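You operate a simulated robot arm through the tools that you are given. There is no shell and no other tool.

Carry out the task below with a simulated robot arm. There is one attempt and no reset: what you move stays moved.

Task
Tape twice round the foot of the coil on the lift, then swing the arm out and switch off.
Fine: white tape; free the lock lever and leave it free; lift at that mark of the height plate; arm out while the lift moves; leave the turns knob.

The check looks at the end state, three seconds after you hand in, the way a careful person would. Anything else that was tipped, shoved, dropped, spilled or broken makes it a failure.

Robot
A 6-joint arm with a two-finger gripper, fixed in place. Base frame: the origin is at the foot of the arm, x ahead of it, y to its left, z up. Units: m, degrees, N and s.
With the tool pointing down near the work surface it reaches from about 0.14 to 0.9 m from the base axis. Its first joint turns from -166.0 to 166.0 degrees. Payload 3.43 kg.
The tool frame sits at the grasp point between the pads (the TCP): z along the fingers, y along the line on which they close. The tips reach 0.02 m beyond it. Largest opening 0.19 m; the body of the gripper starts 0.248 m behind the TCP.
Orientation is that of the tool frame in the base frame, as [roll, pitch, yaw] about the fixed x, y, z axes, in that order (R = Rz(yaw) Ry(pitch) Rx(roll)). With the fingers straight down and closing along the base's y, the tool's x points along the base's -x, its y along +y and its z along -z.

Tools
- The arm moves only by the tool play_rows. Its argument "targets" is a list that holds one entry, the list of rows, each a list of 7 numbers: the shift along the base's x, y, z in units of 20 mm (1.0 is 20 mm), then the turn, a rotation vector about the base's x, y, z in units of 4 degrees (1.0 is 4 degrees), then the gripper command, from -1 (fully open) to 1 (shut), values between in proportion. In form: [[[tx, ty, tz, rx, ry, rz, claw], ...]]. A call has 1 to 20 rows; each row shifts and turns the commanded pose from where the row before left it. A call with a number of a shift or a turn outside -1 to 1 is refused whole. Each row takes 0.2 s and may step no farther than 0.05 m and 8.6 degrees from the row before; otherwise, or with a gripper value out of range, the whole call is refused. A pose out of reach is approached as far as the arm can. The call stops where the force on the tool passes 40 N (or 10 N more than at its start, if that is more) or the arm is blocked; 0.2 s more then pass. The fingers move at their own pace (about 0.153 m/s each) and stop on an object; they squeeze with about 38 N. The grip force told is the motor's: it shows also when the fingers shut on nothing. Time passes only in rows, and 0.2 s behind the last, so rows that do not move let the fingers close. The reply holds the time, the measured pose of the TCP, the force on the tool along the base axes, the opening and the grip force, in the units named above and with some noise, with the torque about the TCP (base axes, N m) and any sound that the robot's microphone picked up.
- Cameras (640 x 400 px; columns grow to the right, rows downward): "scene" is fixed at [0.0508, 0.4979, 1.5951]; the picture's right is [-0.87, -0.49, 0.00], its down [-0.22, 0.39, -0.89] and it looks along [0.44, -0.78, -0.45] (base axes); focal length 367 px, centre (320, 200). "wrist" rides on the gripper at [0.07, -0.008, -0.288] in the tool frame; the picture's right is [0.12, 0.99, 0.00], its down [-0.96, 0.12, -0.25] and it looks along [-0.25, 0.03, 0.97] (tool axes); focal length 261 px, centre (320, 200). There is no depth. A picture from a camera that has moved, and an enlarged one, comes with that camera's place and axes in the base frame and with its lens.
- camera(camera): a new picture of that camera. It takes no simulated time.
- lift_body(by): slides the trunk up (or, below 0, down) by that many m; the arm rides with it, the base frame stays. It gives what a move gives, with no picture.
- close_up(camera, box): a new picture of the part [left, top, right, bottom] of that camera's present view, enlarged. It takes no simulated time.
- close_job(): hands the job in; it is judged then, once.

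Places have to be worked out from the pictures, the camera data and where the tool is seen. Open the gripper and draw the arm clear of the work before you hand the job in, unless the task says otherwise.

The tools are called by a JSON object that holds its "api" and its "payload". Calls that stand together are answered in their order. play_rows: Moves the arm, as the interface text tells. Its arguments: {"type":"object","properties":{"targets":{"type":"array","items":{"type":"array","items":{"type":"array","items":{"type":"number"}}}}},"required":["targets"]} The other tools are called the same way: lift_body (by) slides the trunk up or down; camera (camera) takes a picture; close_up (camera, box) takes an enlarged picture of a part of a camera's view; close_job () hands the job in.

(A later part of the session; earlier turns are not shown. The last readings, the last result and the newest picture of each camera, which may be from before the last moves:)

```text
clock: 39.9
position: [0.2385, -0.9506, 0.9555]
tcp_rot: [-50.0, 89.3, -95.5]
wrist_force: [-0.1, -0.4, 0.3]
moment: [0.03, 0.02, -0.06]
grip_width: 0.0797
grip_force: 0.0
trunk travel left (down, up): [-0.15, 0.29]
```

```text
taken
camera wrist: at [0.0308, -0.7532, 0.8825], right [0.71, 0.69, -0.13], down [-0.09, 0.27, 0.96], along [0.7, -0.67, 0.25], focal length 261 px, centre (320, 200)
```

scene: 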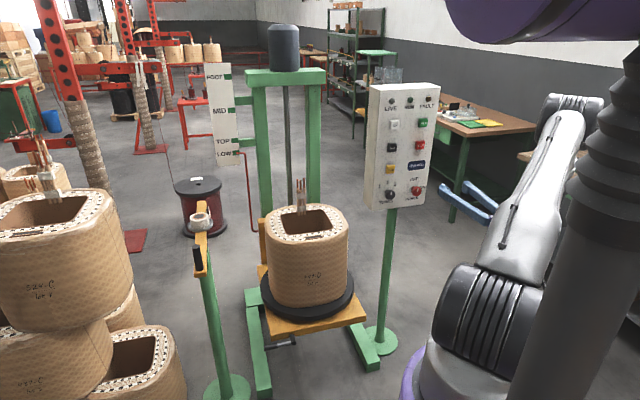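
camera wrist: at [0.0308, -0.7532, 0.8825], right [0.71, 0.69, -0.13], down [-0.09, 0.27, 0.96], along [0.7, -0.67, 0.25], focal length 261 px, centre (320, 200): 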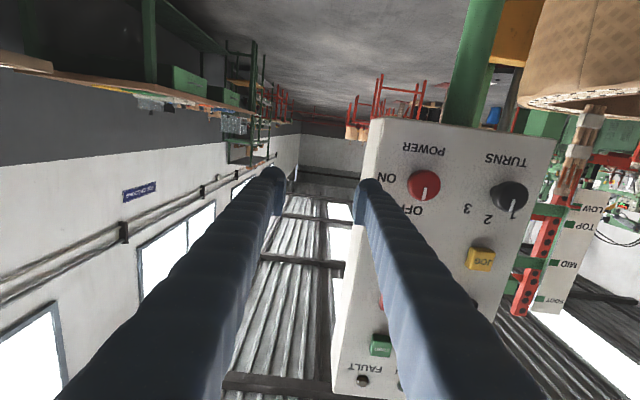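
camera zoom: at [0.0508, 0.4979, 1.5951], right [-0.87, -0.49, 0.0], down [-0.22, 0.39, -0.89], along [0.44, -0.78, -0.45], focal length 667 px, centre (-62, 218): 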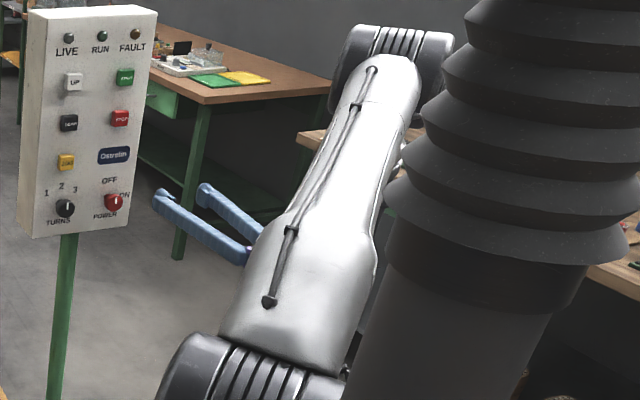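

I try moving along the panel front toward the POWER knob stand-off now that the shoulder is lower.

{"api": "play_rows", "payload": {"targets": [[[0.5, 0.9, 0.1, 0, 0, 0, 0.16], [0.5, 0.9, 0.1, 0, 0, 0, 0.16], [0.5, 0.9, 0.1, 0, 0, 0, 0.16], [0, 0, 0, 0, 0, 0, 0.16]]]}}

```text
clock: 40.9
position: [0.2612, -0.9341, 0.9766]
tcp_rot: [25.5, 89.7, -19.6]
wrist_force: [-0.7, 0.3, 1.0]
moment: [0.03, 0.03, -0.03]
grip_width: 0.0797
grip_force: 0.0
out of reach, approached as far as the arm can: row 1, 2, 3
trunk travel left (down, up): [-0.15, 0.29]
```

Still limited. I test whether the limit is in tool roll by rolling a few degrees one way about the tool axis.

{"api": "play_rows", "payload": {"targets": [[[0, 0, 0, 1, -1, 0, 0.16], [0, 0, 0, 1, -1, 0, 0.16], [0, 0, 0, 0, 0, 0, 0.16]]]}}

{"api": "play_rows", "payload": {"targets": [[[0.2, 0.35, 0, 0, 0, 0, 0.16], [0.2, 0.35, 0, 0, 0, 0, 0.16], [0, 0, 0, 0, 0, 0, 0.16]]]}}

```text
clock: 41.6
position: [0.2628, -0.9346, 0.9767]
tcp_rot: [87.7, 79.3, 42.3]
wrist_force: [0.2, 0.1, 0.5]
moment: [0.0, 0.03, -0.01]
grip_width: 0.0797
grip_force: 0.2
trunk travel left (down, up): [-0.15, 0.29]
```

```text
clock: 42.5
position: [0.2691, -0.9203, 0.9752]
tcp_rot: [87.7, 79.3, 42.2]
wrist_force: [-0.4, -0.2, -0.8]
moment: [0.0, 0.04, -0.02]
grip_width: 0.0799
grip_force: 0.1
trunk travel left (down, up): [-0.15, 0.29]
```

Rolling clockwise freed it, so the limit is the tool-roll joint, and clockwise is the direction I need for the knob anyway. I roll further to about +45° while moving to the POWER stand-off.

{"api": "play_rows", "payload": {"targets": [[[0.327, 0.81, 0, 1, -1, 0, 0.16], [0.327, 0.81, -0.2, 1, -1, 0, 0.16], [0.327, 0.81, -0.2, 1, -1, 0, 0.16], [0.327, 0.81, -0.2, 1, -1, 0, 0.16], [0.327, 0.81, -0.2, 1, -1, 0, 0.16], [0.327, 0.81, -0.2, 1, -1, 0, 0.16], [0, 0, 0, 0, 0, 0, 0.16]]]}}

{"api": "camera", "payload": {"camera": "wrist"}}

{"api": "camera", "payload": {"camera": "scene"}}

```text
clock: 44.0
position: [0.3083, -0.8225, 0.9567]
tcp_rot: [90.0, 45.3, 44.3]
wrist_force: [-0.2, 0.4, -0.5]
moment: [-0.01, -0.01, 0.0]
grip_width: 0.0799
grip_force: 0.0
trunk travel left (down, up): [-0.15, 0.29]
```

```text
taken
camera wrist: at [0.1382, -0.588, 0.9011], right [0.57, 0.55, 0.61], down [-0.6, -0.24, 0.77], along [0.57, -0.8, 0.2], focal length 261 px, centre (320, 200)
```

wrist: 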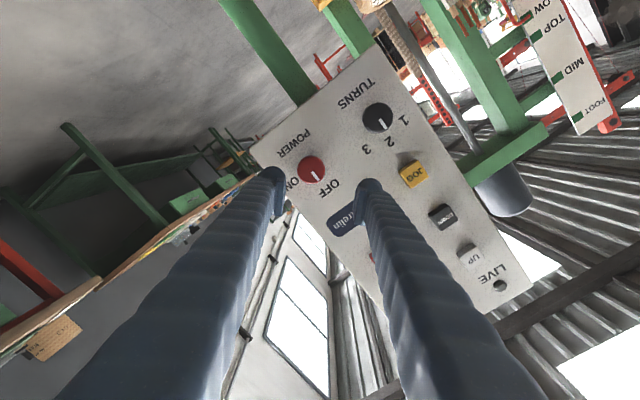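

```text
taken
```

scene: 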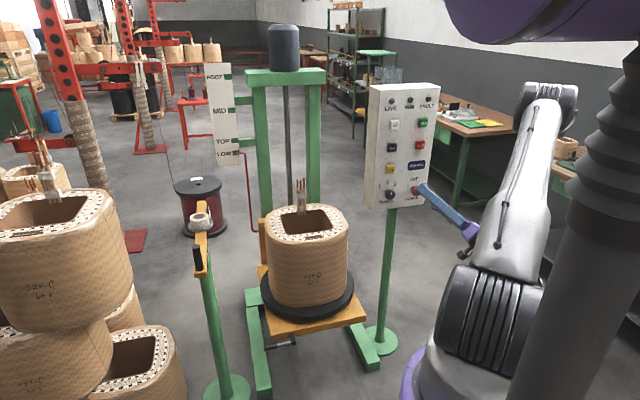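

That worked: the tool is square to the panel at (0.308, -0.823, 0.957) with 45° roll. I zoom on the POWER knob from the wrist camera to centre it accurately.

{"api": "close_up", "payload": {"camera": "wrist", "box": [270, 120, 370, 220]}}

{"api": "close_up", "payload": {"camera": "scene", "box": [370, 165, 490, 245]}}

```text
4.00 times, centred on (320, 170) of wrist
camera zoom: at [0.1382, -0.588, 0.9011], right [0.57, 0.55, 0.61], down [-0.6, -0.24, 0.77], along [0.57, -0.8, 0.2], focal length 1043 px, centre (320, 320)
```

zoom: 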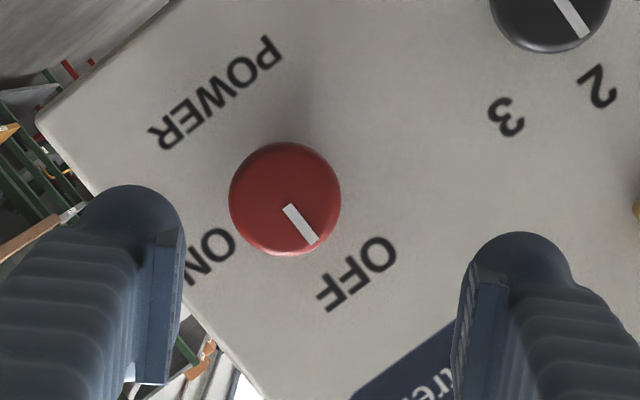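

```text
5.00 times, centred on (430, 205) of scene
camera zoom: at [0.0508, 0.4979, 1.5951], right [-0.87, -0.49, 0.0], down [-0.22, 0.39, -0.89], along [0.44, -0.78, -0.45], focal length 1834 px, centre (-230, 175)
```

zoom: 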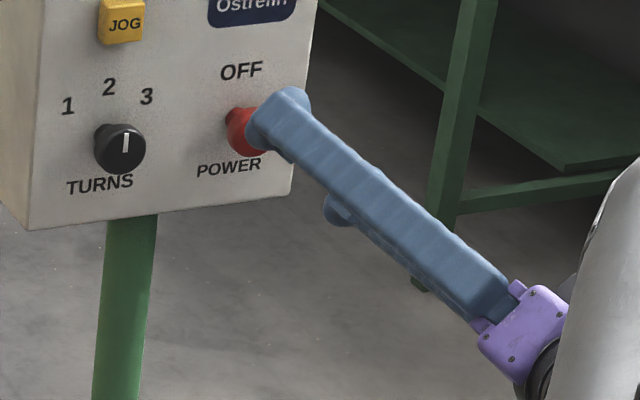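

The knob is 41 mm across, its centre is about 22 mm below the tool axis, and there is no sideways error. I drop 22 mm, then advance about 100 mm along the tool axis with the fingers open around the knob.

{"api": "play_rows", "payload": {"targets": [[[0, 0, -0.54, 0, 0, 0, 0.16], [0, 0, -0.54, 0, 0, 0, 0.16], [0.5, -0.51, 0, 0, 0, 0, 0.16], [0.5, -0.51, 0, 0, 0, 0, 0.16], [0.5, -0.51, 0, 0, 0, 0, 0.16], [0.5, -0.51, 0, 0, 0, 0, 0.16], [0, 0, 0, 0, 0, 0, 0.16]]]}}

{"api": "close_up", "payload": {"camera": "wrist", "box": [240, 140, 400, 240]}}

{"api": "close_up", "payload": {"camera": "scene", "box": [370, 165, 490, 245]}}

```text
clock: 45.6
position: [0.3485, -0.8625, 0.9359]
tcp_rot: [90.0, 45.4, 44.3]
wrist_force: [-0.1, 0.0, 0.7]
moment: [-0.02, 0.03, -0.03]
grip_width: 0.0797
grip_force: 0.1
trunk travel left (down, up): [-0.15, 0.29]
```

```text
4.00 times, centred on (320, 190) of wrist
camera zoom: at [0.1782, -0.6279, 0.8786], right [0.57, 0.55, 0.61], down [-0.6, -0.24, 0.77], along [0.57, -0.8, 0.2], focal length 1043 px, centre (320, 240)
```

zoom: 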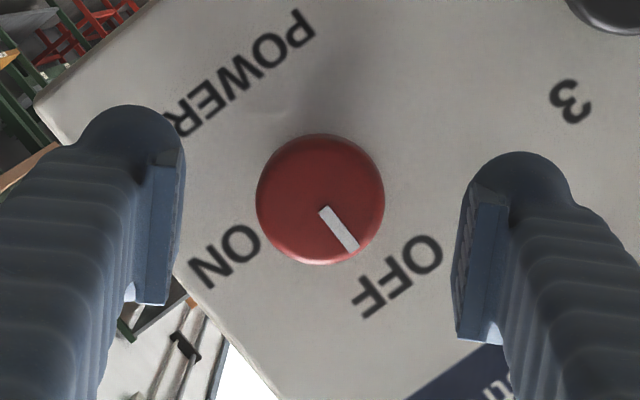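

```text
5.00 times, centred on (430, 205) of scene
camera zoom: at [0.0508, 0.4979, 1.5951], right [-0.87, -0.49, 0.0], down [-0.22, 0.39, -0.89], along [0.44, -0.78, -0.45], focal length 1834 px, centre (-230, 175)
```

zoom: 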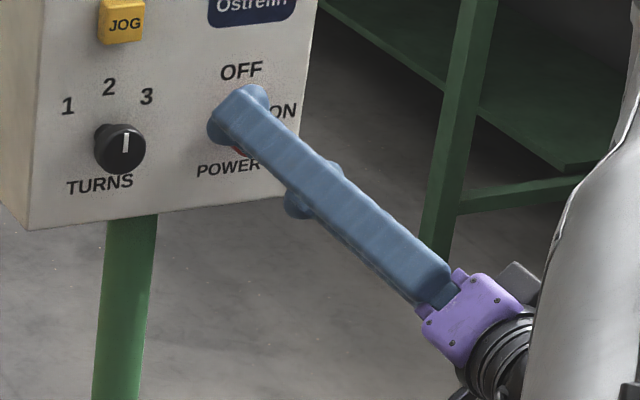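

The knob is centred, its face about 40 mm ahead of the TCP. I advance 45 mm and close on it.

{"api": "play_rows", "payload": {"targets": [[[0.39, -0.4, 0, 0, 0, 0, 0.16], [0.39, -0.4, 0, 0, 0, 0, 0.16], [0.39, -0.4, 0, 0, 0, 0, 0.16], [0.39, -0.4, 0, 0, 0, 0, 0.16], [0, 0, 0, 0, 0, 0, 0.16], [0, 0, 0, 0, 0, 0, 1], [0, 0, 0, 0, 0, 0, 1], [0, 0, 0, 0, 0, 0, 1]]]}}

{"api": "close_up", "payload": {"camera": "wrist", "box": [240, 140, 400, 240]}}

{"api": "close_up", "payload": {"camera": "scene", "box": [370, 165, 490, 245]}}

```text
clock: 47.5
position: [0.3812, -0.8955, 0.9371]
tcp_rot: [90.0, 45.3, 44.3]
wrist_force: [1.4, -2.6, -0.3]
moment: [0.18, 0.2, -0.23]
grip_width: 0.038
grip_force: 44.6
trunk travel left (down, up): [-0.15, 0.29]
```

```text
4.00 times, centred on (320, 190) of wrist
camera zoom: at [0.2105, -0.6613, 0.8791], right [0.57, 0.55, 0.61], down [-0.6, -0.24, 0.77], along [0.57, -0.8, 0.2], focal length 1043 px, centre (320, 240)
```

zoom: 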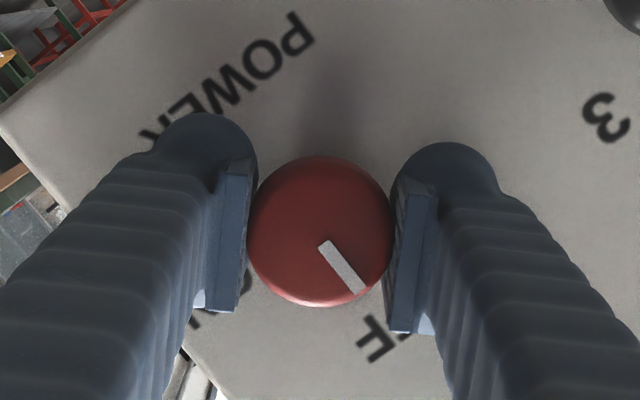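

```text
5.00 times, centred on (430, 205) of scene
camera zoom: at [0.0508, 0.4979, 1.5951], right [-0.87, -0.49, 0.0], down [-0.22, 0.39, -0.89], along [0.44, -0.78, -0.45], focal length 1834 px, centre (-230, 175)
```

zoom: 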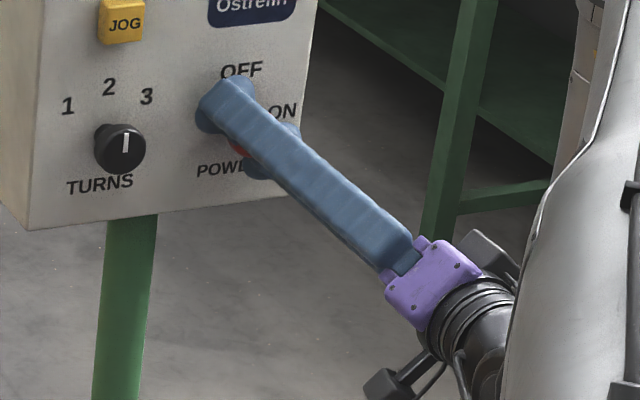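

Gripped (38 mm, 45 N). I turn the knob clockwise about its axis, first 45°, watching torque and the lamp.

{"api": "play_rows", "payload": {"targets": [[[0, 0, 0, 0.98, -1, 0, 1], [0, 0, 0, 0.98, -1, 0, 1], [0, 0, 0, 0.98, -1, 0, 1], [0, 0, 0, 0.98, -1, 0, 1], [0, 0, 0, 0.98, -1, 0, 1], [0, 0, 0, 0.98, -1, 0, 1], [0, 0, 0, 0.98, -1, 0, 1], [0, 0, 0, 0.98, -1, 0, 1], [0, 0, 0, 0, 0, 0, 1]]]}}

{"api": "close_up", "payload": {"camera": "wrist", "box": [240, 140, 400, 240]}}

{"api": "close_up", "payload": {"camera": "scene", "box": [360, 80, 480, 240]}}

```text
clock: 49.5
position: [0.3802, -0.8954, 0.9348]
tcp_rot: [90.0, 0.6, 44.3]
wrist_force: [20.6, -26.3, 10.8]
moment: [0.36, 0.31, 0.01]
grip_width: 0.0378
grip_force: 45.1
trunk travel left (down, up): [-0.15, 0.29]
```

```text
4.00 times, centred on (320, 190) of wrist
camera zoom: at [0.2294, -0.6427, 0.926], right [0.09, 0.09, 0.99], down [-0.86, -0.49, 0.13], along [0.5, -0.86, 0.03], focal length 1043 px, centre (320, 240)
```

zoom: 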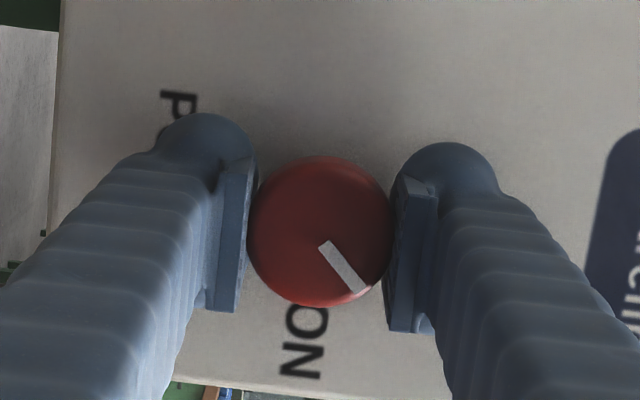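

```text
2.50 times, centred on (420, 160) of scene
camera zoom: at [0.0508, 0.4979, 1.5951], right [-0.87, -0.49, 0.0], down [-0.22, 0.39, -0.89], along [0.44, -0.78, -0.45], focal length 917 px, centre (70, 300)
```

zoom: 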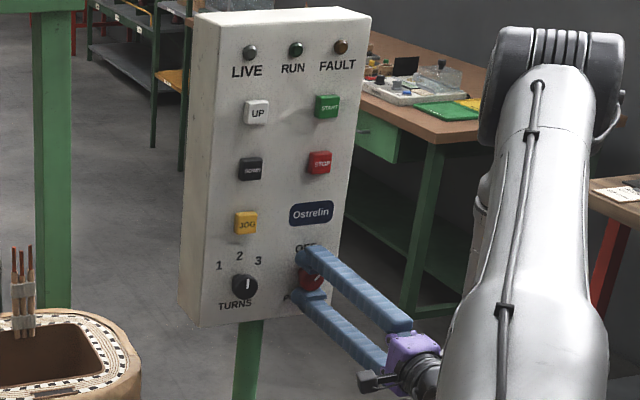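

The knob turns with the fingers, but about 35 N of pull has built up along the tool axis. I ease the tool in by a millimetre or so to relieve it before continuing.

{"api": "play_rows", "payload": {"targets": [[[0.05, -0.055, 0.05, 0, 0, 0, 1], [0, 0, 0, 0, 0, 0, 1]]]}}

```text
clock: 50.0
position: [0.3812, -0.8965, 0.9351]
tcp_rot: [90.2, 0.4, 44.3]
wrist_force: [2.1, -3.9, 7.4]
moment: [0.34, 0.34, -0.1]
grip_width: 0.0377
grip_force: 44.6
trunk travel left (down, up): [-0.15, 0.29]
```

Relieved to about 4 N. I continue the remaining 45°.

{"api": "play_rows", "payload": {"targets": [[[0.004, -0.004, 0.01, 0.98, -1, 0, 1], [0.004, -0.004, 0.01, 0.98, -1, 0, 1], [0.004, -0.004, 0.01, 0.98, -1, 0, 1], [0.004, -0.004, 0.01, 0.98, -1, 0, 1], [0.004, -0.004, 0, 0.98, -1, 0, 1], [0.004, -0.004, 0, 0.98, -1, 0, 1], [0.004, -0.004, 0, 0.98, -1, 0, 1], [0.004, -0.004, 0, 0.98, -1, 0, 1], [0, 0, 0, 0, 0, 0, 1]]]}}

{"api": "close_up", "payload": {"camera": "wrist", "box": [240, 140, 400, 240]}}

{"api": "close_up", "payload": {"camera": "scene", "box": [360, 80, 480, 240]}}

```text
clock: 52.0
position: [0.38, -0.8972, 0.9347]
tcp_rot: [90.4, -44.4, 44.1]
wrist_force: [-17.8, 24.9, -20.4]
moment: [0.33, 0.33, 0.37]
grip_width: 0.0379
grip_force: 45.1
trunk travel left (down, up): [-0.15, 0.29]
```

```text
4.00 times, centred on (320, 190) of wrist
camera zoom: at [0.2195, -0.653, 0.9794], right [-0.43, -0.43, 0.79], down [-0.72, -0.36, -0.59], along [0.54, -0.83, -0.16], focal length 1043 px, centre (320, 240)
```

zoom: 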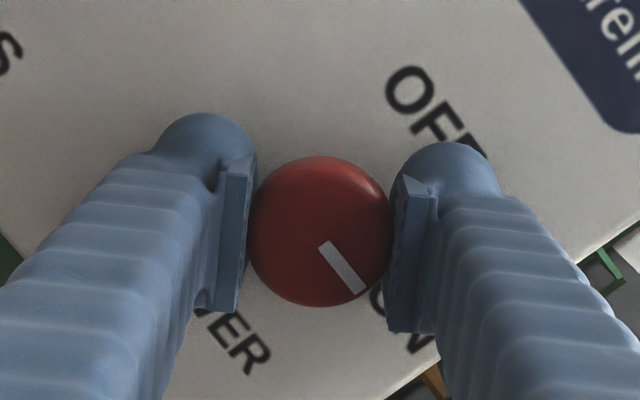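

```text
2.50 times, centred on (420, 160) of scene
camera zoom: at [0.0508, 0.4979, 1.5951], right [-0.87, -0.49, 0.0], down [-0.22, 0.39, -0.89], along [0.44, -0.78, -0.45], focal length 917 px, centre (70, 300)
```

zoom: 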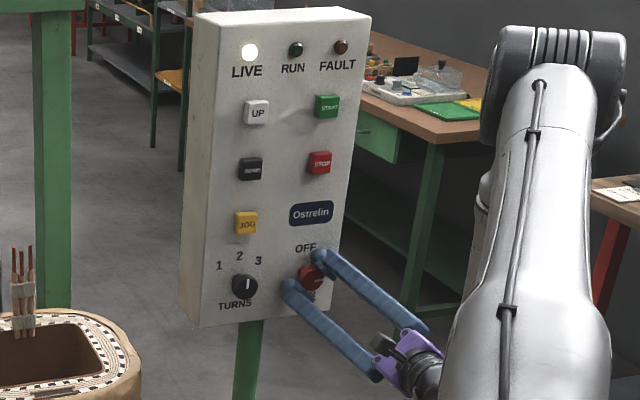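

LIVE is lit, so power is on. I open the fingers and back straight off the knob.

{"api": "play_rows", "payload": {"targets": [[[0, 0, 0, 0, 0, 0, 0.16], [0, 0, 0, 0, 0, 0, 0.16], [0, 0, 0, 0, 0, 0, 0.16], [-0.5, 0.51, 0, 0, 0, 0, 0.16], [-0.5, 0.51, 0, 0, 0, 0, 0.16], [-0.5, 0.51, 0, 0, 0, 0, 0.16], [-0.5, 0.51, 0, 0, 0, 0, 0.16], [-0.5, 0.51, 0, 0, 0, 0, 0.16], [-0.5, 0.51, 0, 0, 0, 0, 0.16], [-0.5, 0.51, 0, 0, 0, 0, 0.16], [0, 0, 0, 0, 0, 0, 0.16]]]}}

{"api": "camera", "payload": {"camera": "wrist"}}

{"api": "close_up", "payload": {"camera": "scene", "box": [360, 80, 480, 240]}}

```text
clock: 54.5
position: [0.3104, -0.8247, 0.9375]
tcp_rot: [90.2, -44.2, 44.3]
wrist_force: [-0.4, 0.7, 0.6]
moment: [0.03, 0.02, 0.03]
grip_width: 0.0799
grip_force: 0.1
trunk travel left (down, up): [-0.15, 0.29]
```

```text
taken
camera wrist: at [0.15, -0.5812, 0.9814], right [-0.43, -0.43, 0.79], down [-0.72, -0.36, -0.59], along [0.54, -0.83, -0.15], focal length 261 px, centre (320, 200)
```

wrist: 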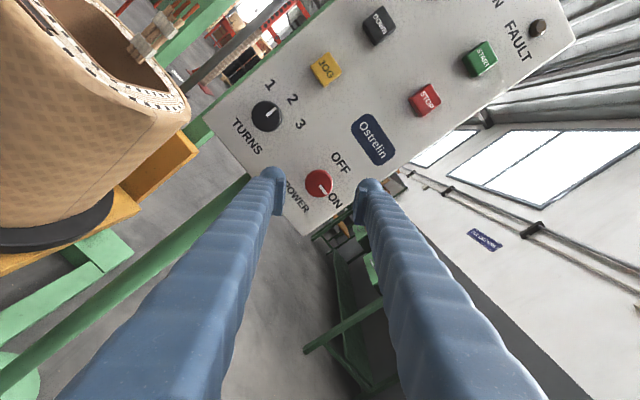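

```text
2.50 times, centred on (420, 160) of scene
camera zoom: at [0.0508, 0.4979, 1.5951], right [-0.87, -0.49, 0.0], down [-0.22, 0.39, -0.89], along [0.44, -0.78, -0.45], focal length 917 px, centre (70, 300)
```

zoom: 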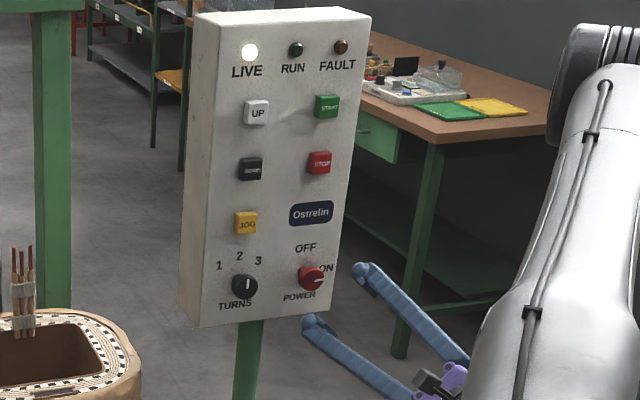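

POWER reads ON. Next is UP: I close the fingers into a poker and move to a stand-off in front of the UP button, about (0.389, -0.743, 1.215).

{"api": "play_rows", "payload": {"targets": [[[0.28, 0.294, 0.993, 0, 0, 0, 1], [0.28, 0.294, 0.993, 0, 0, 0, 1], [0.28, 0.294, 0.993, 0, 0, 0, 1], [0.28, 0.294, 0.993, 0, 0, 0, 1], [0.28, 0.294, 0.993, 0, 0, 0, 1], [0.28, 0.294, 0.993, 0, 0, 0, 1], [0.28, 0.294, 0.993, 0, 0, 0, 1], [0.28, 0.294, 0.993, 0, 0, 0, 1], [0.28, 0.294, 0.993, 0, 0, 0, 1], [0.28, 0.294, 0.993, 0, 0, 0, 1], [0.28, 0.294, 0.993, 0, 0, 0, 1], [0.28, 0.294, 0.993, 0, 0, 0, 1], [0.28, 0.294, 0.993, 0, 0, 0, 1], [0.28, 0.294, 0.993, 0, 0, 0, 1], [0, 0, 0, 0, 0, 0, 1]]]}}

{"api": "camera", "payload": {"camera": "wrist"}}

{"api": "camera", "payload": {"camera": "scene"}}

```text
clock: 57.6
position: [0.3895, -0.7432, 1.2148]
tcp_rot: [90.2, -44.2, 44.3]
wrist_force: [-0.7, 1.7, 0.5]
moment: [0.04, 0.07, -0.09]
grip_width: 0.0
grip_force: 34.3
trunk travel left (down, up): [-0.15, 0.29]
```

```text
taken
camera wrist: at [0.2288, -0.5, 1.2585], right [-0.43, -0.43, 0.79], down [-0.72, -0.36, -0.59], along [0.54, -0.83, -0.15], focal length 261 px, centre (320, 200)
```

wrist: 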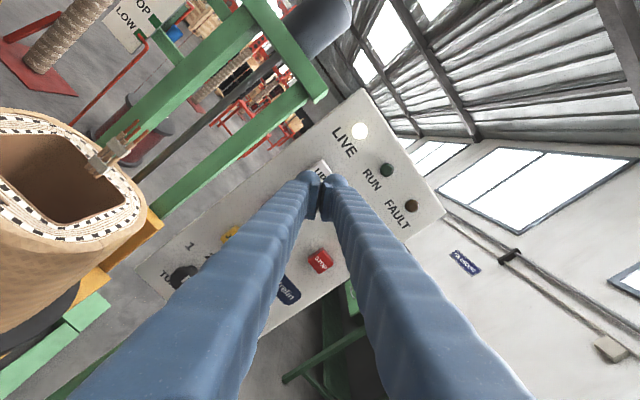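

```text
taken
```

scene: 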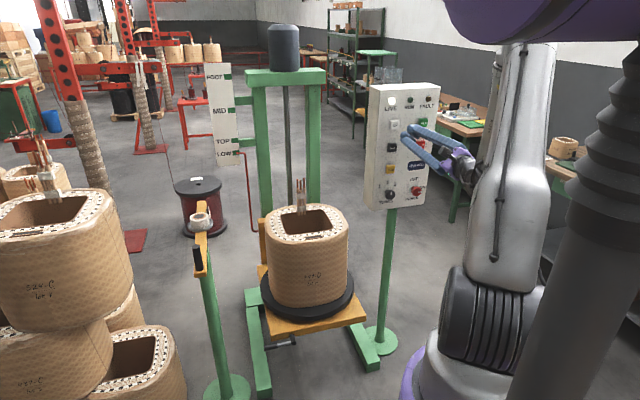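

UP appears right beyond the fingertips; I enlarge to check its alignment with the tool axis.

{"api": "close_up", "payload": {"camera": "wrist", "box": [270, 130, 370, 210]}}

{"api": "close_up", "payload": {"camera": "scene", "box": [370, 85, 480, 195]}}

```text
5.00 times, centred on (320, 170) of wrist
camera zoom: at [0.2288, -0.5, 1.2585], right [-0.43, -0.43, 0.79], down [-0.72, -0.36, -0.59], along [0.54, -0.83, -0.15], focal length 1303 px, centre (320, 350)
```

zoom: 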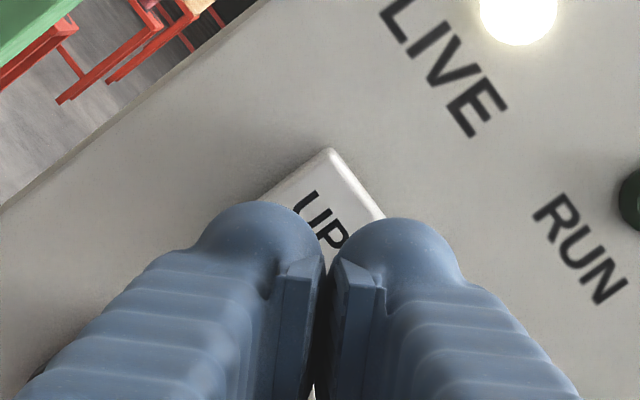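

```text
3.64 times, centred on (425, 140) of scene
camera zoom: at [0.0508, 0.4979, 1.5951], right [-0.87, -0.49, 0.0], down [-0.22, 0.39, -0.89], along [0.44, -0.78, -0.45], focal length 1334 px, centre (-62, 418)
```

zoom: 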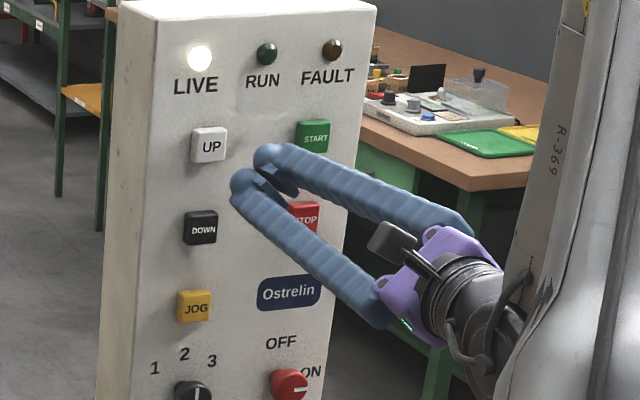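

UP is nearly on the tool axis (about 4 mm off). I correct that and advance 100 mm, stopping just short of the button.

{"api": "play_rows", "payload": {"targets": [[[0.6, -0.575, 0.03, 0, 0, 0, 1], [0.6, -0.575, 0.03, 0, 0, 0, 1], [0.6, -0.575, 0.03, 0, 0, 0, 1], [0.6, -0.575, 0.03, 0, 0, 0, 1], [0.6, -0.575, 0.03, 0, 0, 0, 1], [0.4, -0.38, 0, 0, 0, 0, 1], [0, 0, 0, 0, 0, 0, 1]]]}}

{"api": "close_up", "payload": {"camera": "wrist", "box": [270, 130, 370, 210]}}

{"api": "close_up", "payload": {"camera": "scene", "box": [370, 85, 440, 155]}}

```text
clock: 59.2
position: [0.4587, -0.8097, 1.2187]
tcp_rot: [90.2, -44.2, 44.3]
wrist_force: [-1.7, 2.6, -0.5]
moment: [0.0, -0.01, 0.04]
grip_width: 0.006
grip_force: 33.7
trunk travel left (down, up): [-0.15, 0.29]
```

```text
5.00 times, centred on (320, 170) of wrist
camera zoom: at [0.2966, -0.5657, 1.2623], right [-0.43, -0.43, 0.79], down [-0.72, -0.36, -0.59], along [0.54, -0.83, -0.15], focal length 1303 px, centre (320, 350)
```

zoom: 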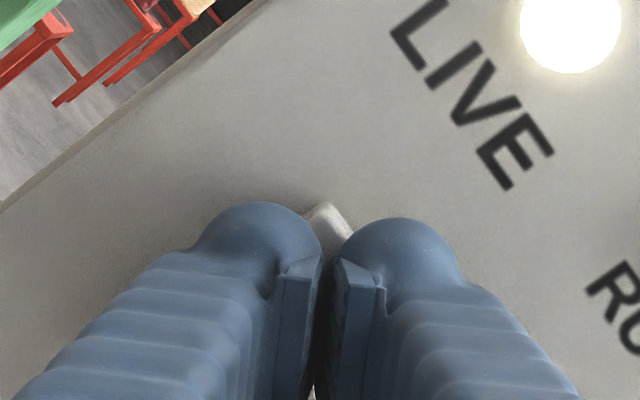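

```text
5.71 times, centred on (405, 120) of scene
camera zoom: at [0.0508, 0.4979, 1.5951], right [-0.87, -0.49, 0.0], down [-0.22, 0.39, -0.89], along [0.44, -0.78, -0.45], focal length 2096 px, centre (-166, 657)
```

zoom: 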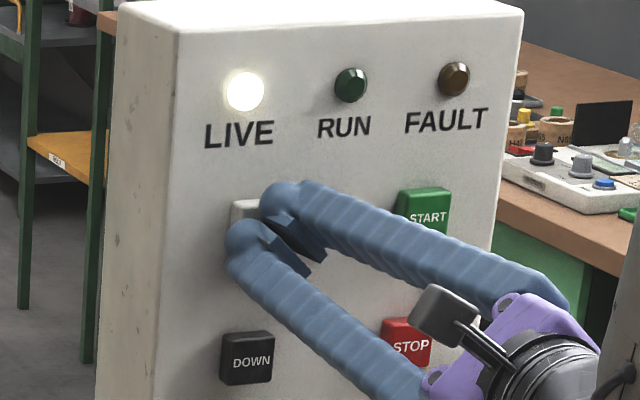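

There's a light touch (about 3 N). I check the height plate to see whether the lift has started, before pressing further.

{"api": "close_up", "payload": {"camera": "scene", "box": [195, 60, 355, 320]}}

```text
1.54 times, centred on (275, 190) of scene
camera zoom: at [0.0508, 0.4979, 1.5951], right [-0.87, -0.49, 0.0], down [-0.22, 0.39, -0.89], along [0.44, -0.78, -0.45], focal length 564 px, centre (389, 215)
```

zoom: 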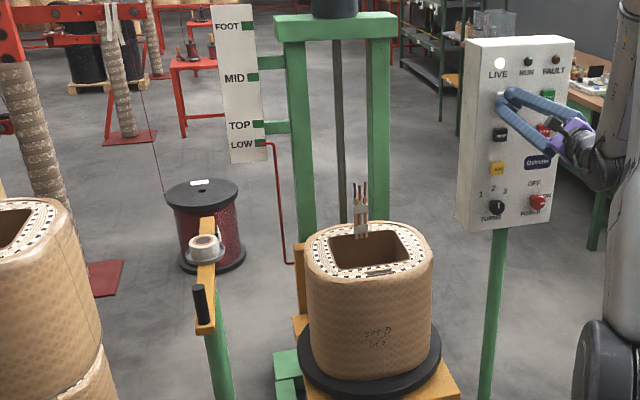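

Not moving yet. I press in a few millimetres in small steps.

{"api": "play_rows", "payload": {"targets": [[[0.08, -0.08, 0, 0, 0, 0, 1], [0.08, -0.08, 0, 0, 0, 0, 1], [0.08, -0.08, 0, 0, 0, 0, 1]]]}}

{"api": "close_up", "payload": {"camera": "scene", "box": [195, 60, 355, 320]}}

```text
clock: 60.0
position: [0.4611, -0.8135, 1.2191]
tcp_rot: [90.2, -44.3, 44.2]
wrist_force: [-15.1, 15.1, -3.0]
moment: [-0.01, 0.05, 0.17]
grip_width: 0.0061
grip_force: 34.1
trunk travel left (down, up): [-0.15, 0.29]
heard: click
```

```text
1.54 times, centred on (275, 190) of scene
camera zoom: at [0.0508, 0.4979, 1.5951], right [-0.87, -0.49, 0.0], down [-0.22, 0.39, -0.89], along [0.44, -0.78, -0.45], focal length 564 px, centre (389, 215)
```

zoom: 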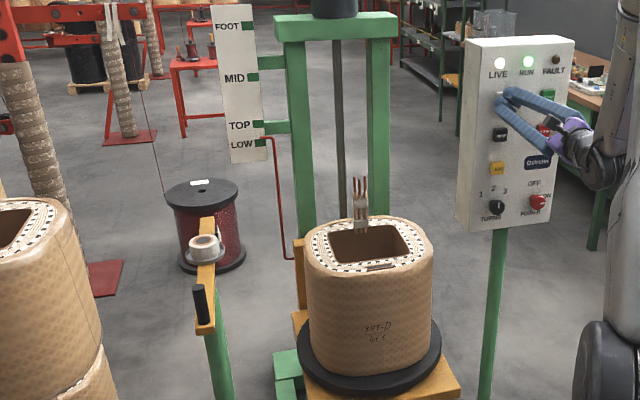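

Click heard, RUN is lit and the lift is rising. I hold for a moment to measure its speed.

{"api": "play_rows", "payload": {"targets": [[[0, 0, 0, 0, 0, 0, 1], [0, 0, 0, 0, 0, 0, 1], [0, 0, 0, 0, 0, 0, 1]]]}}

{"api": "close_up", "payload": {"camera": "scene", "box": [195, 60, 355, 320]}}

{"api": "close_up", "payload": {"camera": "scene", "box": [205, 55, 250, 170]}}

```text
clock: 60.9
position: [0.4618, -0.814, 1.2185]
tcp_rot: [90.2, -44.3, 44.2]
wrist_force: [-15.9, 17.0, -7.0]
moment: [0.06, 0.07, 0.16]
grip_width: 0.0061
grip_force: 34.4
trunk travel left (down, up): [-0.15, 0.29]
```

```text
1.54 times, centred on (275, 190) of scene
camera zoom: at [0.0508, 0.4979, 1.5951], right [-0.87, -0.49, 0.0], down [-0.22, 0.39, -0.89], along [0.44, -0.78, -0.45], focal length 564 px, centre (389, 215)
```

zoom: 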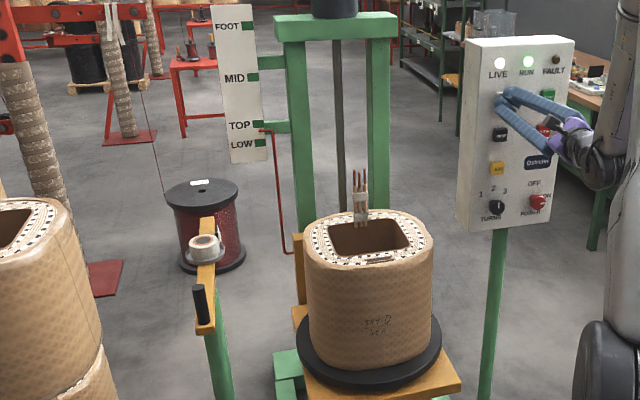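

```text
3.48 times, centred on (228, 112) of scene
camera zoom: at [0.0508, 0.4979, 1.5951], right [-0.87, -0.49, 0.0], down [-0.22, 0.39, -0.89], along [0.44, -0.78, -0.45], focal length 1276 px, centre (642, 504)
```

zoom: 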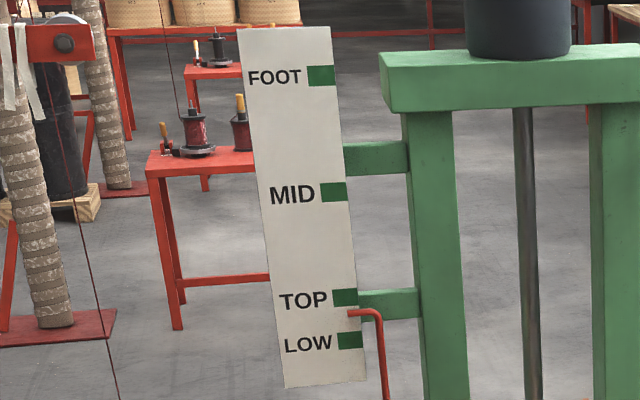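

The pointer has climbed from LOW to just under TOP. I keep holding, for about 2 s more, and measure again.

{"api": "play_rows", "payload": {"targets": [[[0, 0, 0, 0, 0, 0, 1], [0, 0, 0, 0, 0, 0, 1], [0, 0, 0, 0, 0, 0, 1], [0, 0, 0, 0, 0, 0, 1], [0, 0, 0, 0, 0, 0, 1], [0, 0, 0, 0, 0, 0, 1], [0, 0, 0, 0, 0, 0, 1], [0, 0, 0, 0, 0, 0, 1], [0, 0, 0, 0, 0, 0, 1]]]}}

{"api": "close_up", "payload": {"camera": "scene", "box": [205, 55, 250, 170]}}

{"api": "camera", "payload": {"camera": "scene"}}

```text
clock: 62.9
position: [0.4608, -0.8131, 1.2193]
tcp_rot: [90.3, -44.2, 44.3]
wrist_force: [-18.1, 18.2, -13.2]
moment: [0.12, 0.16, 0.21]
grip_width: 0.0059
grip_force: 34.3
trunk travel left (down, up): [-0.15, 0.29]
```

```text
3.48 times, centred on (228, 112) of scene
camera zoom: at [0.0508, 0.4979, 1.5951], right [-0.87, -0.49, 0.0], down [-0.22, 0.39, -0.89], along [0.44, -0.78, -0.45], focal length 1276 px, centre (642, 504)
```

zoom: 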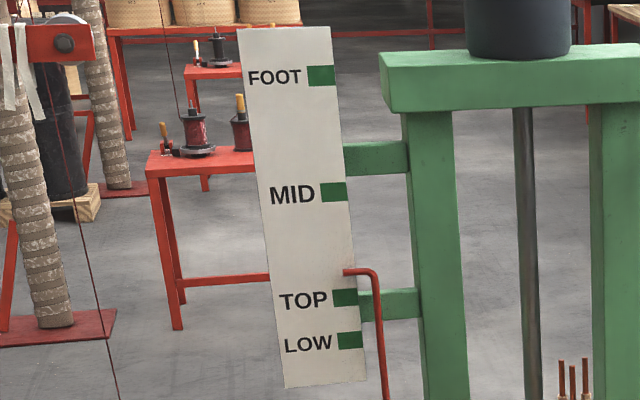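

```text
taken
```

scene: 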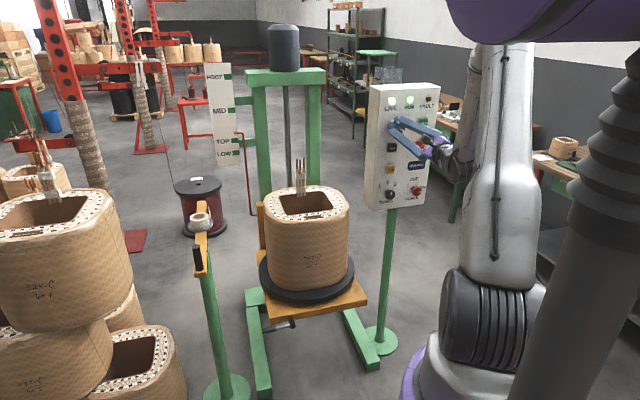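

The pointer climbs about 20 px/s in this zoom; FOOT is at row 76, the pointer at 272. I hold another ~4 s, then I'll test how the lift behaves on release.

{"api": "play_rows", "payload": {"targets": [[[0, 0, 0, 0, 0, 0, 1], [0, 0, 0, 0, 0, 0, 1], [0, 0, 0, 0, 0, 0, 1], [0, 0, 0, 0, 0, 0, 1], [0, 0, 0, 0, 0, 0, 1], [0, 0, 0, 0, 0, 0, 1], [0, 0, 0, 0, 0, 0, 1], [0, 0, 0, 0, 0, 0, 1], [0, 0, 0, 0, 0, 0, 1], [0, 0, 0, 0, 0, 0, 1], [0, 0, 0, 0, 0, 0, 1], [0, 0, 0, 0, 0, 0, 1], [0, 0, 0, 0, 0, 0, 1], [0, 0, 0, 0, 0, 0, 1], [0, 0, 0, 0, 0, 0, 1], [0, 0, 0, 0, 0, 0, 1], [0, 0, 0, 0, 0, 0, 1], [0, 0, 0, 0, 0, 0, 1]]]}}

{"api": "close_up", "payload": {"camera": "scene", "box": [205, 55, 250, 170]}}

```text
clock: 66.7
position: [0.4613, -0.8133, 1.2205]
tcp_rot: [90.1, -44.1, 44.3]
wrist_force: [-17.3, 16.6, -7.4]
moment: [0.08, 0.1, 0.17]
grip_width: 0.0061
grip_force: 34.0
trunk travel left (down, up): [-0.15, 0.29]
```

```text
3.48 times, centred on (228, 112) of scene
camera zoom: at [0.0508, 0.4979, 1.5951], right [-0.87, -0.49, 0.0], down [-0.22, 0.39, -0.89], along [0.44, -0.78, -0.45], focal length 1276 px, centre (642, 504)
```

zoom: 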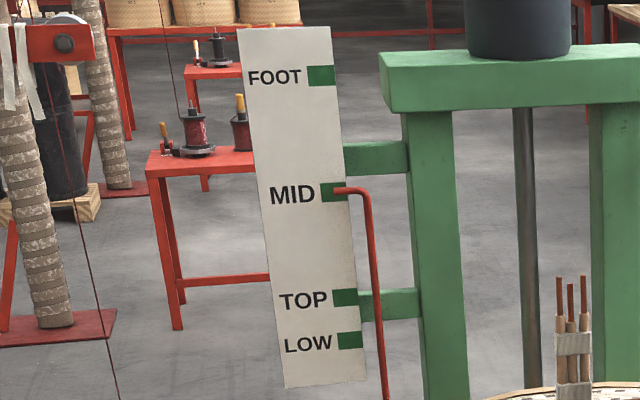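

The pointer is now at MID. I release the button to see whether the lift stops and how far it runs on.

{"api": "play_rows", "payload": {"targets": [[[-0.25, 0.26, 0, 0, 0, 0, 1], [-0.1, 0.1, 0, 0, 0, 0, 1]]]}}

{"api": "close_up", "payload": {"camera": "scene", "box": [195, 60, 445, 220]}}

{"api": "close_up", "payload": {"camera": "scene", "box": [205, 55, 250, 170]}}

```text
clock: 67.2
position: [0.4563, -0.8074, 1.2184]
tcp_rot: [90.0, -44.2, 44.4]
wrist_force: [0.1, 0.2, 0.5]
moment: [0.03, 0.01, 0.0]
grip_width: 0.0061
grip_force: 34.4
trunk travel left (down, up): [-0.15, 0.29]
```

```text
2.50 times, centred on (320, 140) of scene
camera zoom: at [0.0508, 0.4979, 1.5951], right [-0.87, -0.49, 0.0], down [-0.22, 0.39, -0.89], along [0.44, -0.78, -0.45], focal length 917 px, centre (320, 350)
```

zoom: 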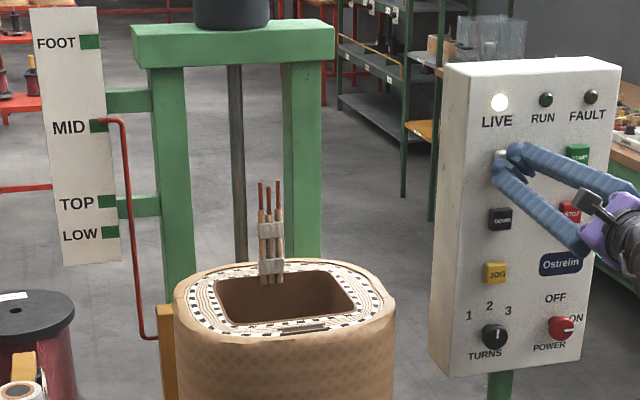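

```text
3.48 times, centred on (228, 112) of scene
camera zoom: at [0.0508, 0.4979, 1.5951], right [-0.87, -0.49, 0.0], down [-0.22, 0.39, -0.89], along [0.44, -0.78, -0.45], focal length 1276 px, centre (642, 504)
```

zoom: 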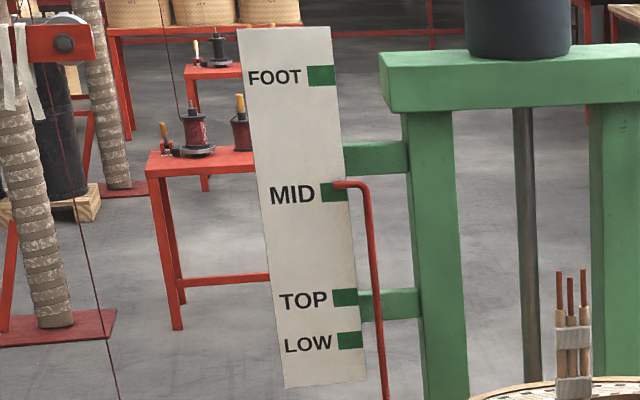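

RUN went out and the lift stopped on release, so it's hold-to-run. The pointer is just above MID. I press again and hold about 3 s.

{"api": "play_rows", "payload": {"targets": [[[0.35, -0.36, 0, 0, 0, 0, 1], [0, 0, 0, 0, 0, 0, 1], [0, 0, 0, 0, 0, 0, 1], [0, 0, 0, 0, 0, 0, 1], [0, 0, 0, 0, 0, 0, 1], [0, 0, 0, 0, 0, 0, 1], [0, 0, 0, 0, 0, 0, 1], [0, 0, 0, 0, 0, 0, 1], [0, 0, 0, 0, 0, 0, 1], [0, 0, 0, 0, 0, 0, 1], [0, 0, 0, 0, 0, 0, 1], [0, 0, 0, 0, 0, 0, 1], [0, 0, 0, 0, 0, 0, 1], [0, 0, 0, 0, 0, 0, 1]]]}}

{"api": "close_up", "payload": {"camera": "scene", "box": [205, 55, 250, 170]}}

{"api": "camera", "payload": {"camera": "scene"}}

```text
clock: 70.2
position: [0.4618, -0.8125, 1.2187]
tcp_rot: [90.2, -44.1, 44.3]
wrist_force: [-12.5, 18.8, -8.3]
moment: [0.05, 0.11, 0.23]
grip_width: 0.0061
grip_force: 34.0
trunk travel left (down, up): [-0.15, 0.29]
heard: click
```

```text
3.48 times, centred on (228, 112) of scene
camera zoom: at [0.0508, 0.4979, 1.5951], right [-0.87, -0.49, 0.0], down [-0.22, 0.39, -0.89], along [0.44, -0.78, -0.45], focal length 1276 px, centre (642, 504)
```

zoom: 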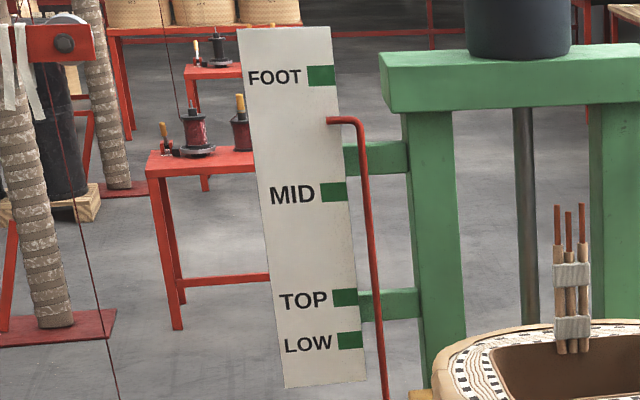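

```text
taken
```

scene: 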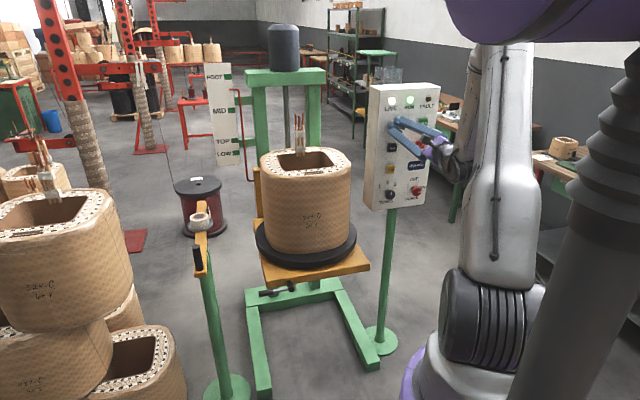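

The pointer is at row 121 with 45 px to go (about 2 s, with ~6 px run-on at release). I hold 1.4 s more and re-measure.

{"api": "play_rows", "payload": {"targets": [[[0, 0, 0, 0, 0, 0, 1], [0, 0, 0, 0, 0, 0, 1], [0, 0, 0, 0, 0, 0, 1], [0, 0, 0, 0, 0, 0, 1], [0, 0, 0, 0, 0, 0, 1], [0, 0, 0, 0, 0, 0, 1]]]}}

{"api": "close_up", "payload": {"camera": "scene", "box": [205, 55, 250, 100]}}

```text
clock: 71.7
position: [0.4615, -0.8118, 1.2204]
tcp_rot: [90.1, -44.1, 44.3]
wrist_force: [-12.7, 19.0, -8.1]
moment: [0.03, 0.11, 0.22]
grip_width: 0.0062
grip_force: 34.6
trunk travel left (down, up): [-0.15, 0.29]
```

```text
8.89 times, centred on (228, 78) of scene
camera zoom: at [0.0508, 0.4979, 1.5951], right [-0.87, -0.49, 0.0], down [-0.22, 0.39, -0.89], along [0.44, -0.78, -0.45], focal length 3261 px, centre (1142, 1289)
```

zoom: 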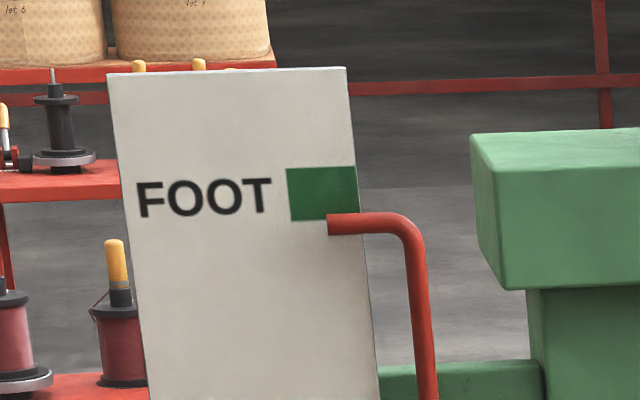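

The pointer is 31 px below the mark's centre in this finer zoom, roughly 0.5 s of travel. I hold one more row, then release.

{"api": "play_rows", "payload": {"targets": [[[0, 0, 0, 0, 0, 0, 1], [-0.25, 0.26, 0, 0, 0, 0, 1], [-0.2, 0.2, 0, 0, 0, 0, 1]]]}}

{"api": "close_up", "payload": {"camera": "scene", "box": [205, 55, 250, 100]}}

{"api": "camera", "payload": {"camera": "scene"}}

```text
clock: 72.5
position: [0.4534, -0.8044, 1.2187]
tcp_rot: [90.1, -44.3, 44.3]
wrist_force: [-0.5, 0.0, 0.2]
moment: [0.01, 0.0, -0.04]
grip_width: 0.0
grip_force: 34.0
trunk travel left (down, up): [-0.15, 0.29]
```

```text
8.89 times, centred on (228, 78) of scene
camera zoom: at [0.0508, 0.4979, 1.5951], right [-0.87, -0.49, 0.0], down [-0.22, 0.39, -0.89], along [0.44, -0.78, -0.45], focal length 3261 px, centre (1142, 1289)
```

zoom: 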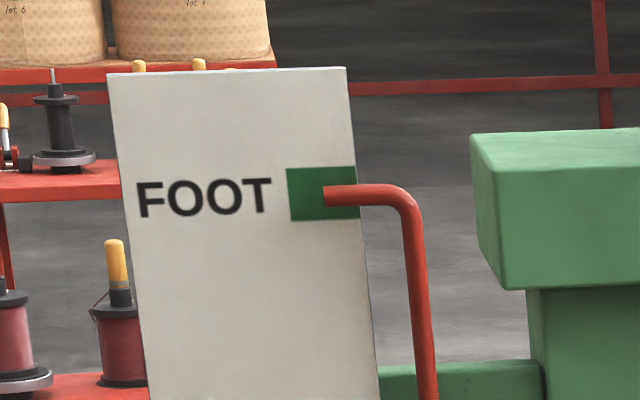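

```text
taken
```

scene: 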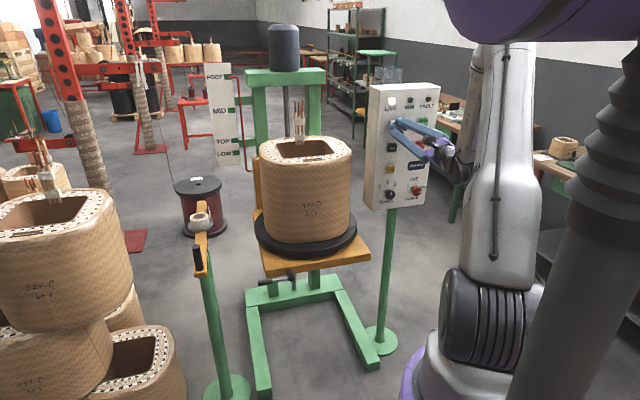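

The pointer is dead centre on FOOT and RUN is out. I now back off the panel and unroll the wrist toward its earlier, less wound-up position before going to the tape arm.

{"api": "play_rows", "payload": {"targets": [[[-0.53, 0.54, 0, 0, 0, 0, 1], [-0.53, 0.54, 0, 0, 0, 0, 1], [-0.53, 0.54, 0, -0.98, 1, 0, 0.5], [-0.53, 0.54, 0, -0.98, 1, 0, 0.16], [-0.53, 0.54, 0, -0.98, 1, 0, 0.16], [-0.53, 0.54, 0, -0.98, 1, 0, 0.16], [0, 0, 0, -0.98, 1, 0, 0.16], [0, 0, 0, -0.98, 1, 0, 0.16], [0, 0, 0, -0.98, 1, 0, 0.16], [0, 0, 0, -0.98, 1, 0, 0.16], [0, 0, 0, -0.98, 1, 0, 0.16], [0, 0, 0, -0.98, 1, 0, 0.16], [0, 0, 0, -0.98, 1, 0, 0.16], [0, 0, 0, -0.98, 1, 0, 0.16], [0, 0, 0, -0.98, 1, 0, 0.16], [0, 0, 0, -0.98, 1, 0, 0.16], [0, 0, 0, 0, 0, 0, 0.16]]]}}

{"api": "camera", "payload": {"camera": "wrist"}}

```text
clock: 76.0
position: [0.3899, -0.7403, 1.2181]
tcp_rot: [90.0, 34.3, 44.2]
wrist_force: [-0.5, -0.7, 0.9]
moment: [0.03, 0.03, -0.02]
grip_width: 0.0797
grip_force: 0.1
trunk travel left (down, up): [-0.15, 0.29]
```

```text
taken
camera wrist: at [0.2277, -0.4974, 1.1719], right [0.47, 0.46, 0.75], down [-0.7, -0.33, 0.64], along [0.54, -0.82, 0.16], focal length 261 px, centre (320, 200)
```

wrist: 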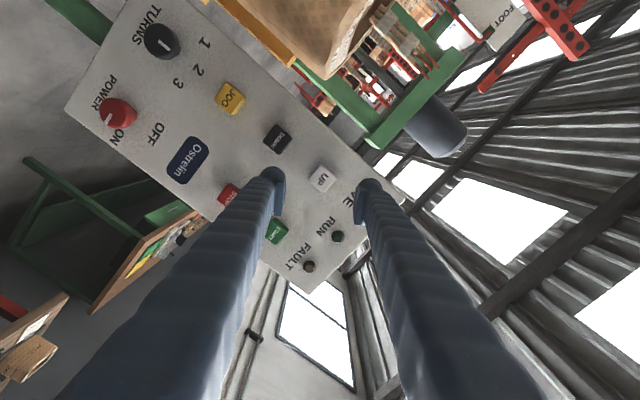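

Roll is about 55°. Now I pitch the tool down while swinging back toward (0.46, -0.45), clear of the raised coil.

{"api": "play_rows", "payload": {"targets": [[[0.22, 0.9, 0, 0.994, 0.994, 0, 0.16], [0.22, 0.9, 0, 0.994, 0.994, 0, 0.16], [0.22, 0.9, 0, 0.994, 0.994, 0, 0.16], [0.22, 0.9, 0, 0.994, 0.994, 0, 0.16], [0.22, 0.9, 0, 0.994, 0.994, 0, 0.16], [0.22, 0.9, 0, 0.994, 0.994, 0, 0.16], [0.22, 0.9, 0, 0.994, 0.994, 0, 0.16], [0.22, 0.9, 0, 0.994, 0.994, 0, 0.16], [0.22, 0.9, 0, 0.994, 0.994, 0, 0.16], [0.22, 0.9, 0, 0.994, 0.994, 0, 0.16], [0.22, 0.9, 0, 0.994, 0.994, 0, 0.16], [0.22, 0.9, 0, 0.994, 0.994, 0, 0.16], [0.22, 0.9, 0, 0.994, 0.994, 0, 0.16], [0.22, 0.9, 0, 0.994, 0.994, 0, 0.16], [0.22, 0.9, 0, 0.994, 0.994, 0, 0.16], [0.22, 0.9, 0, 0.994, 0.994, 0, 0.16], [0, 0, 0, 0, 0, 0, 0.16]]]}}

{"api": "camera", "payload": {"camera": "wrist"}}

{"api": "camera", "payload": {"camera": "scene"}}

```text
clock: 79.7
position: [0.4598, -0.4525, 1.2179]
tcp_rot: [-179.4, 0.5, 79.2]
wrist_force: [0.8, 0.3, 0.5]
moment: [0.08, -0.01, 0.01]
grip_width: 0.0798
grip_force: 0.2
trunk travel left (down, up): [-0.15, 0.29]
```

```text
taken
camera wrist: at [0.4675, -0.381, 1.5057], right [1.0, -0.07, -0.01], down [-0.06, -0.96, 0.26], along [-0.03, -0.25, -0.97], focal length 261 px, centre (320, 200)
```

wrist: 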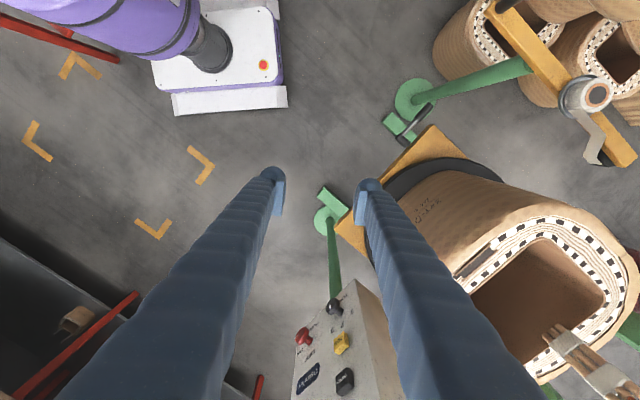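

```text
taken
```

scene: 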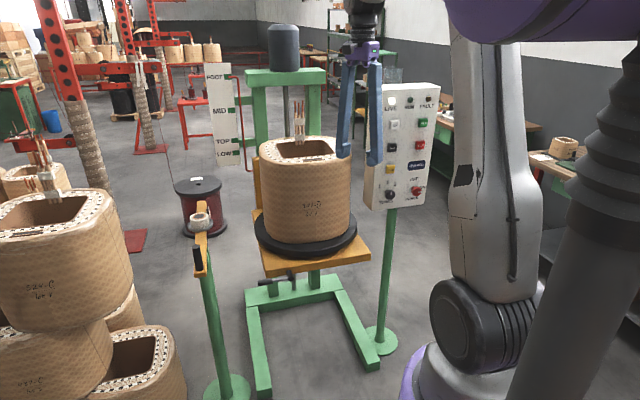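

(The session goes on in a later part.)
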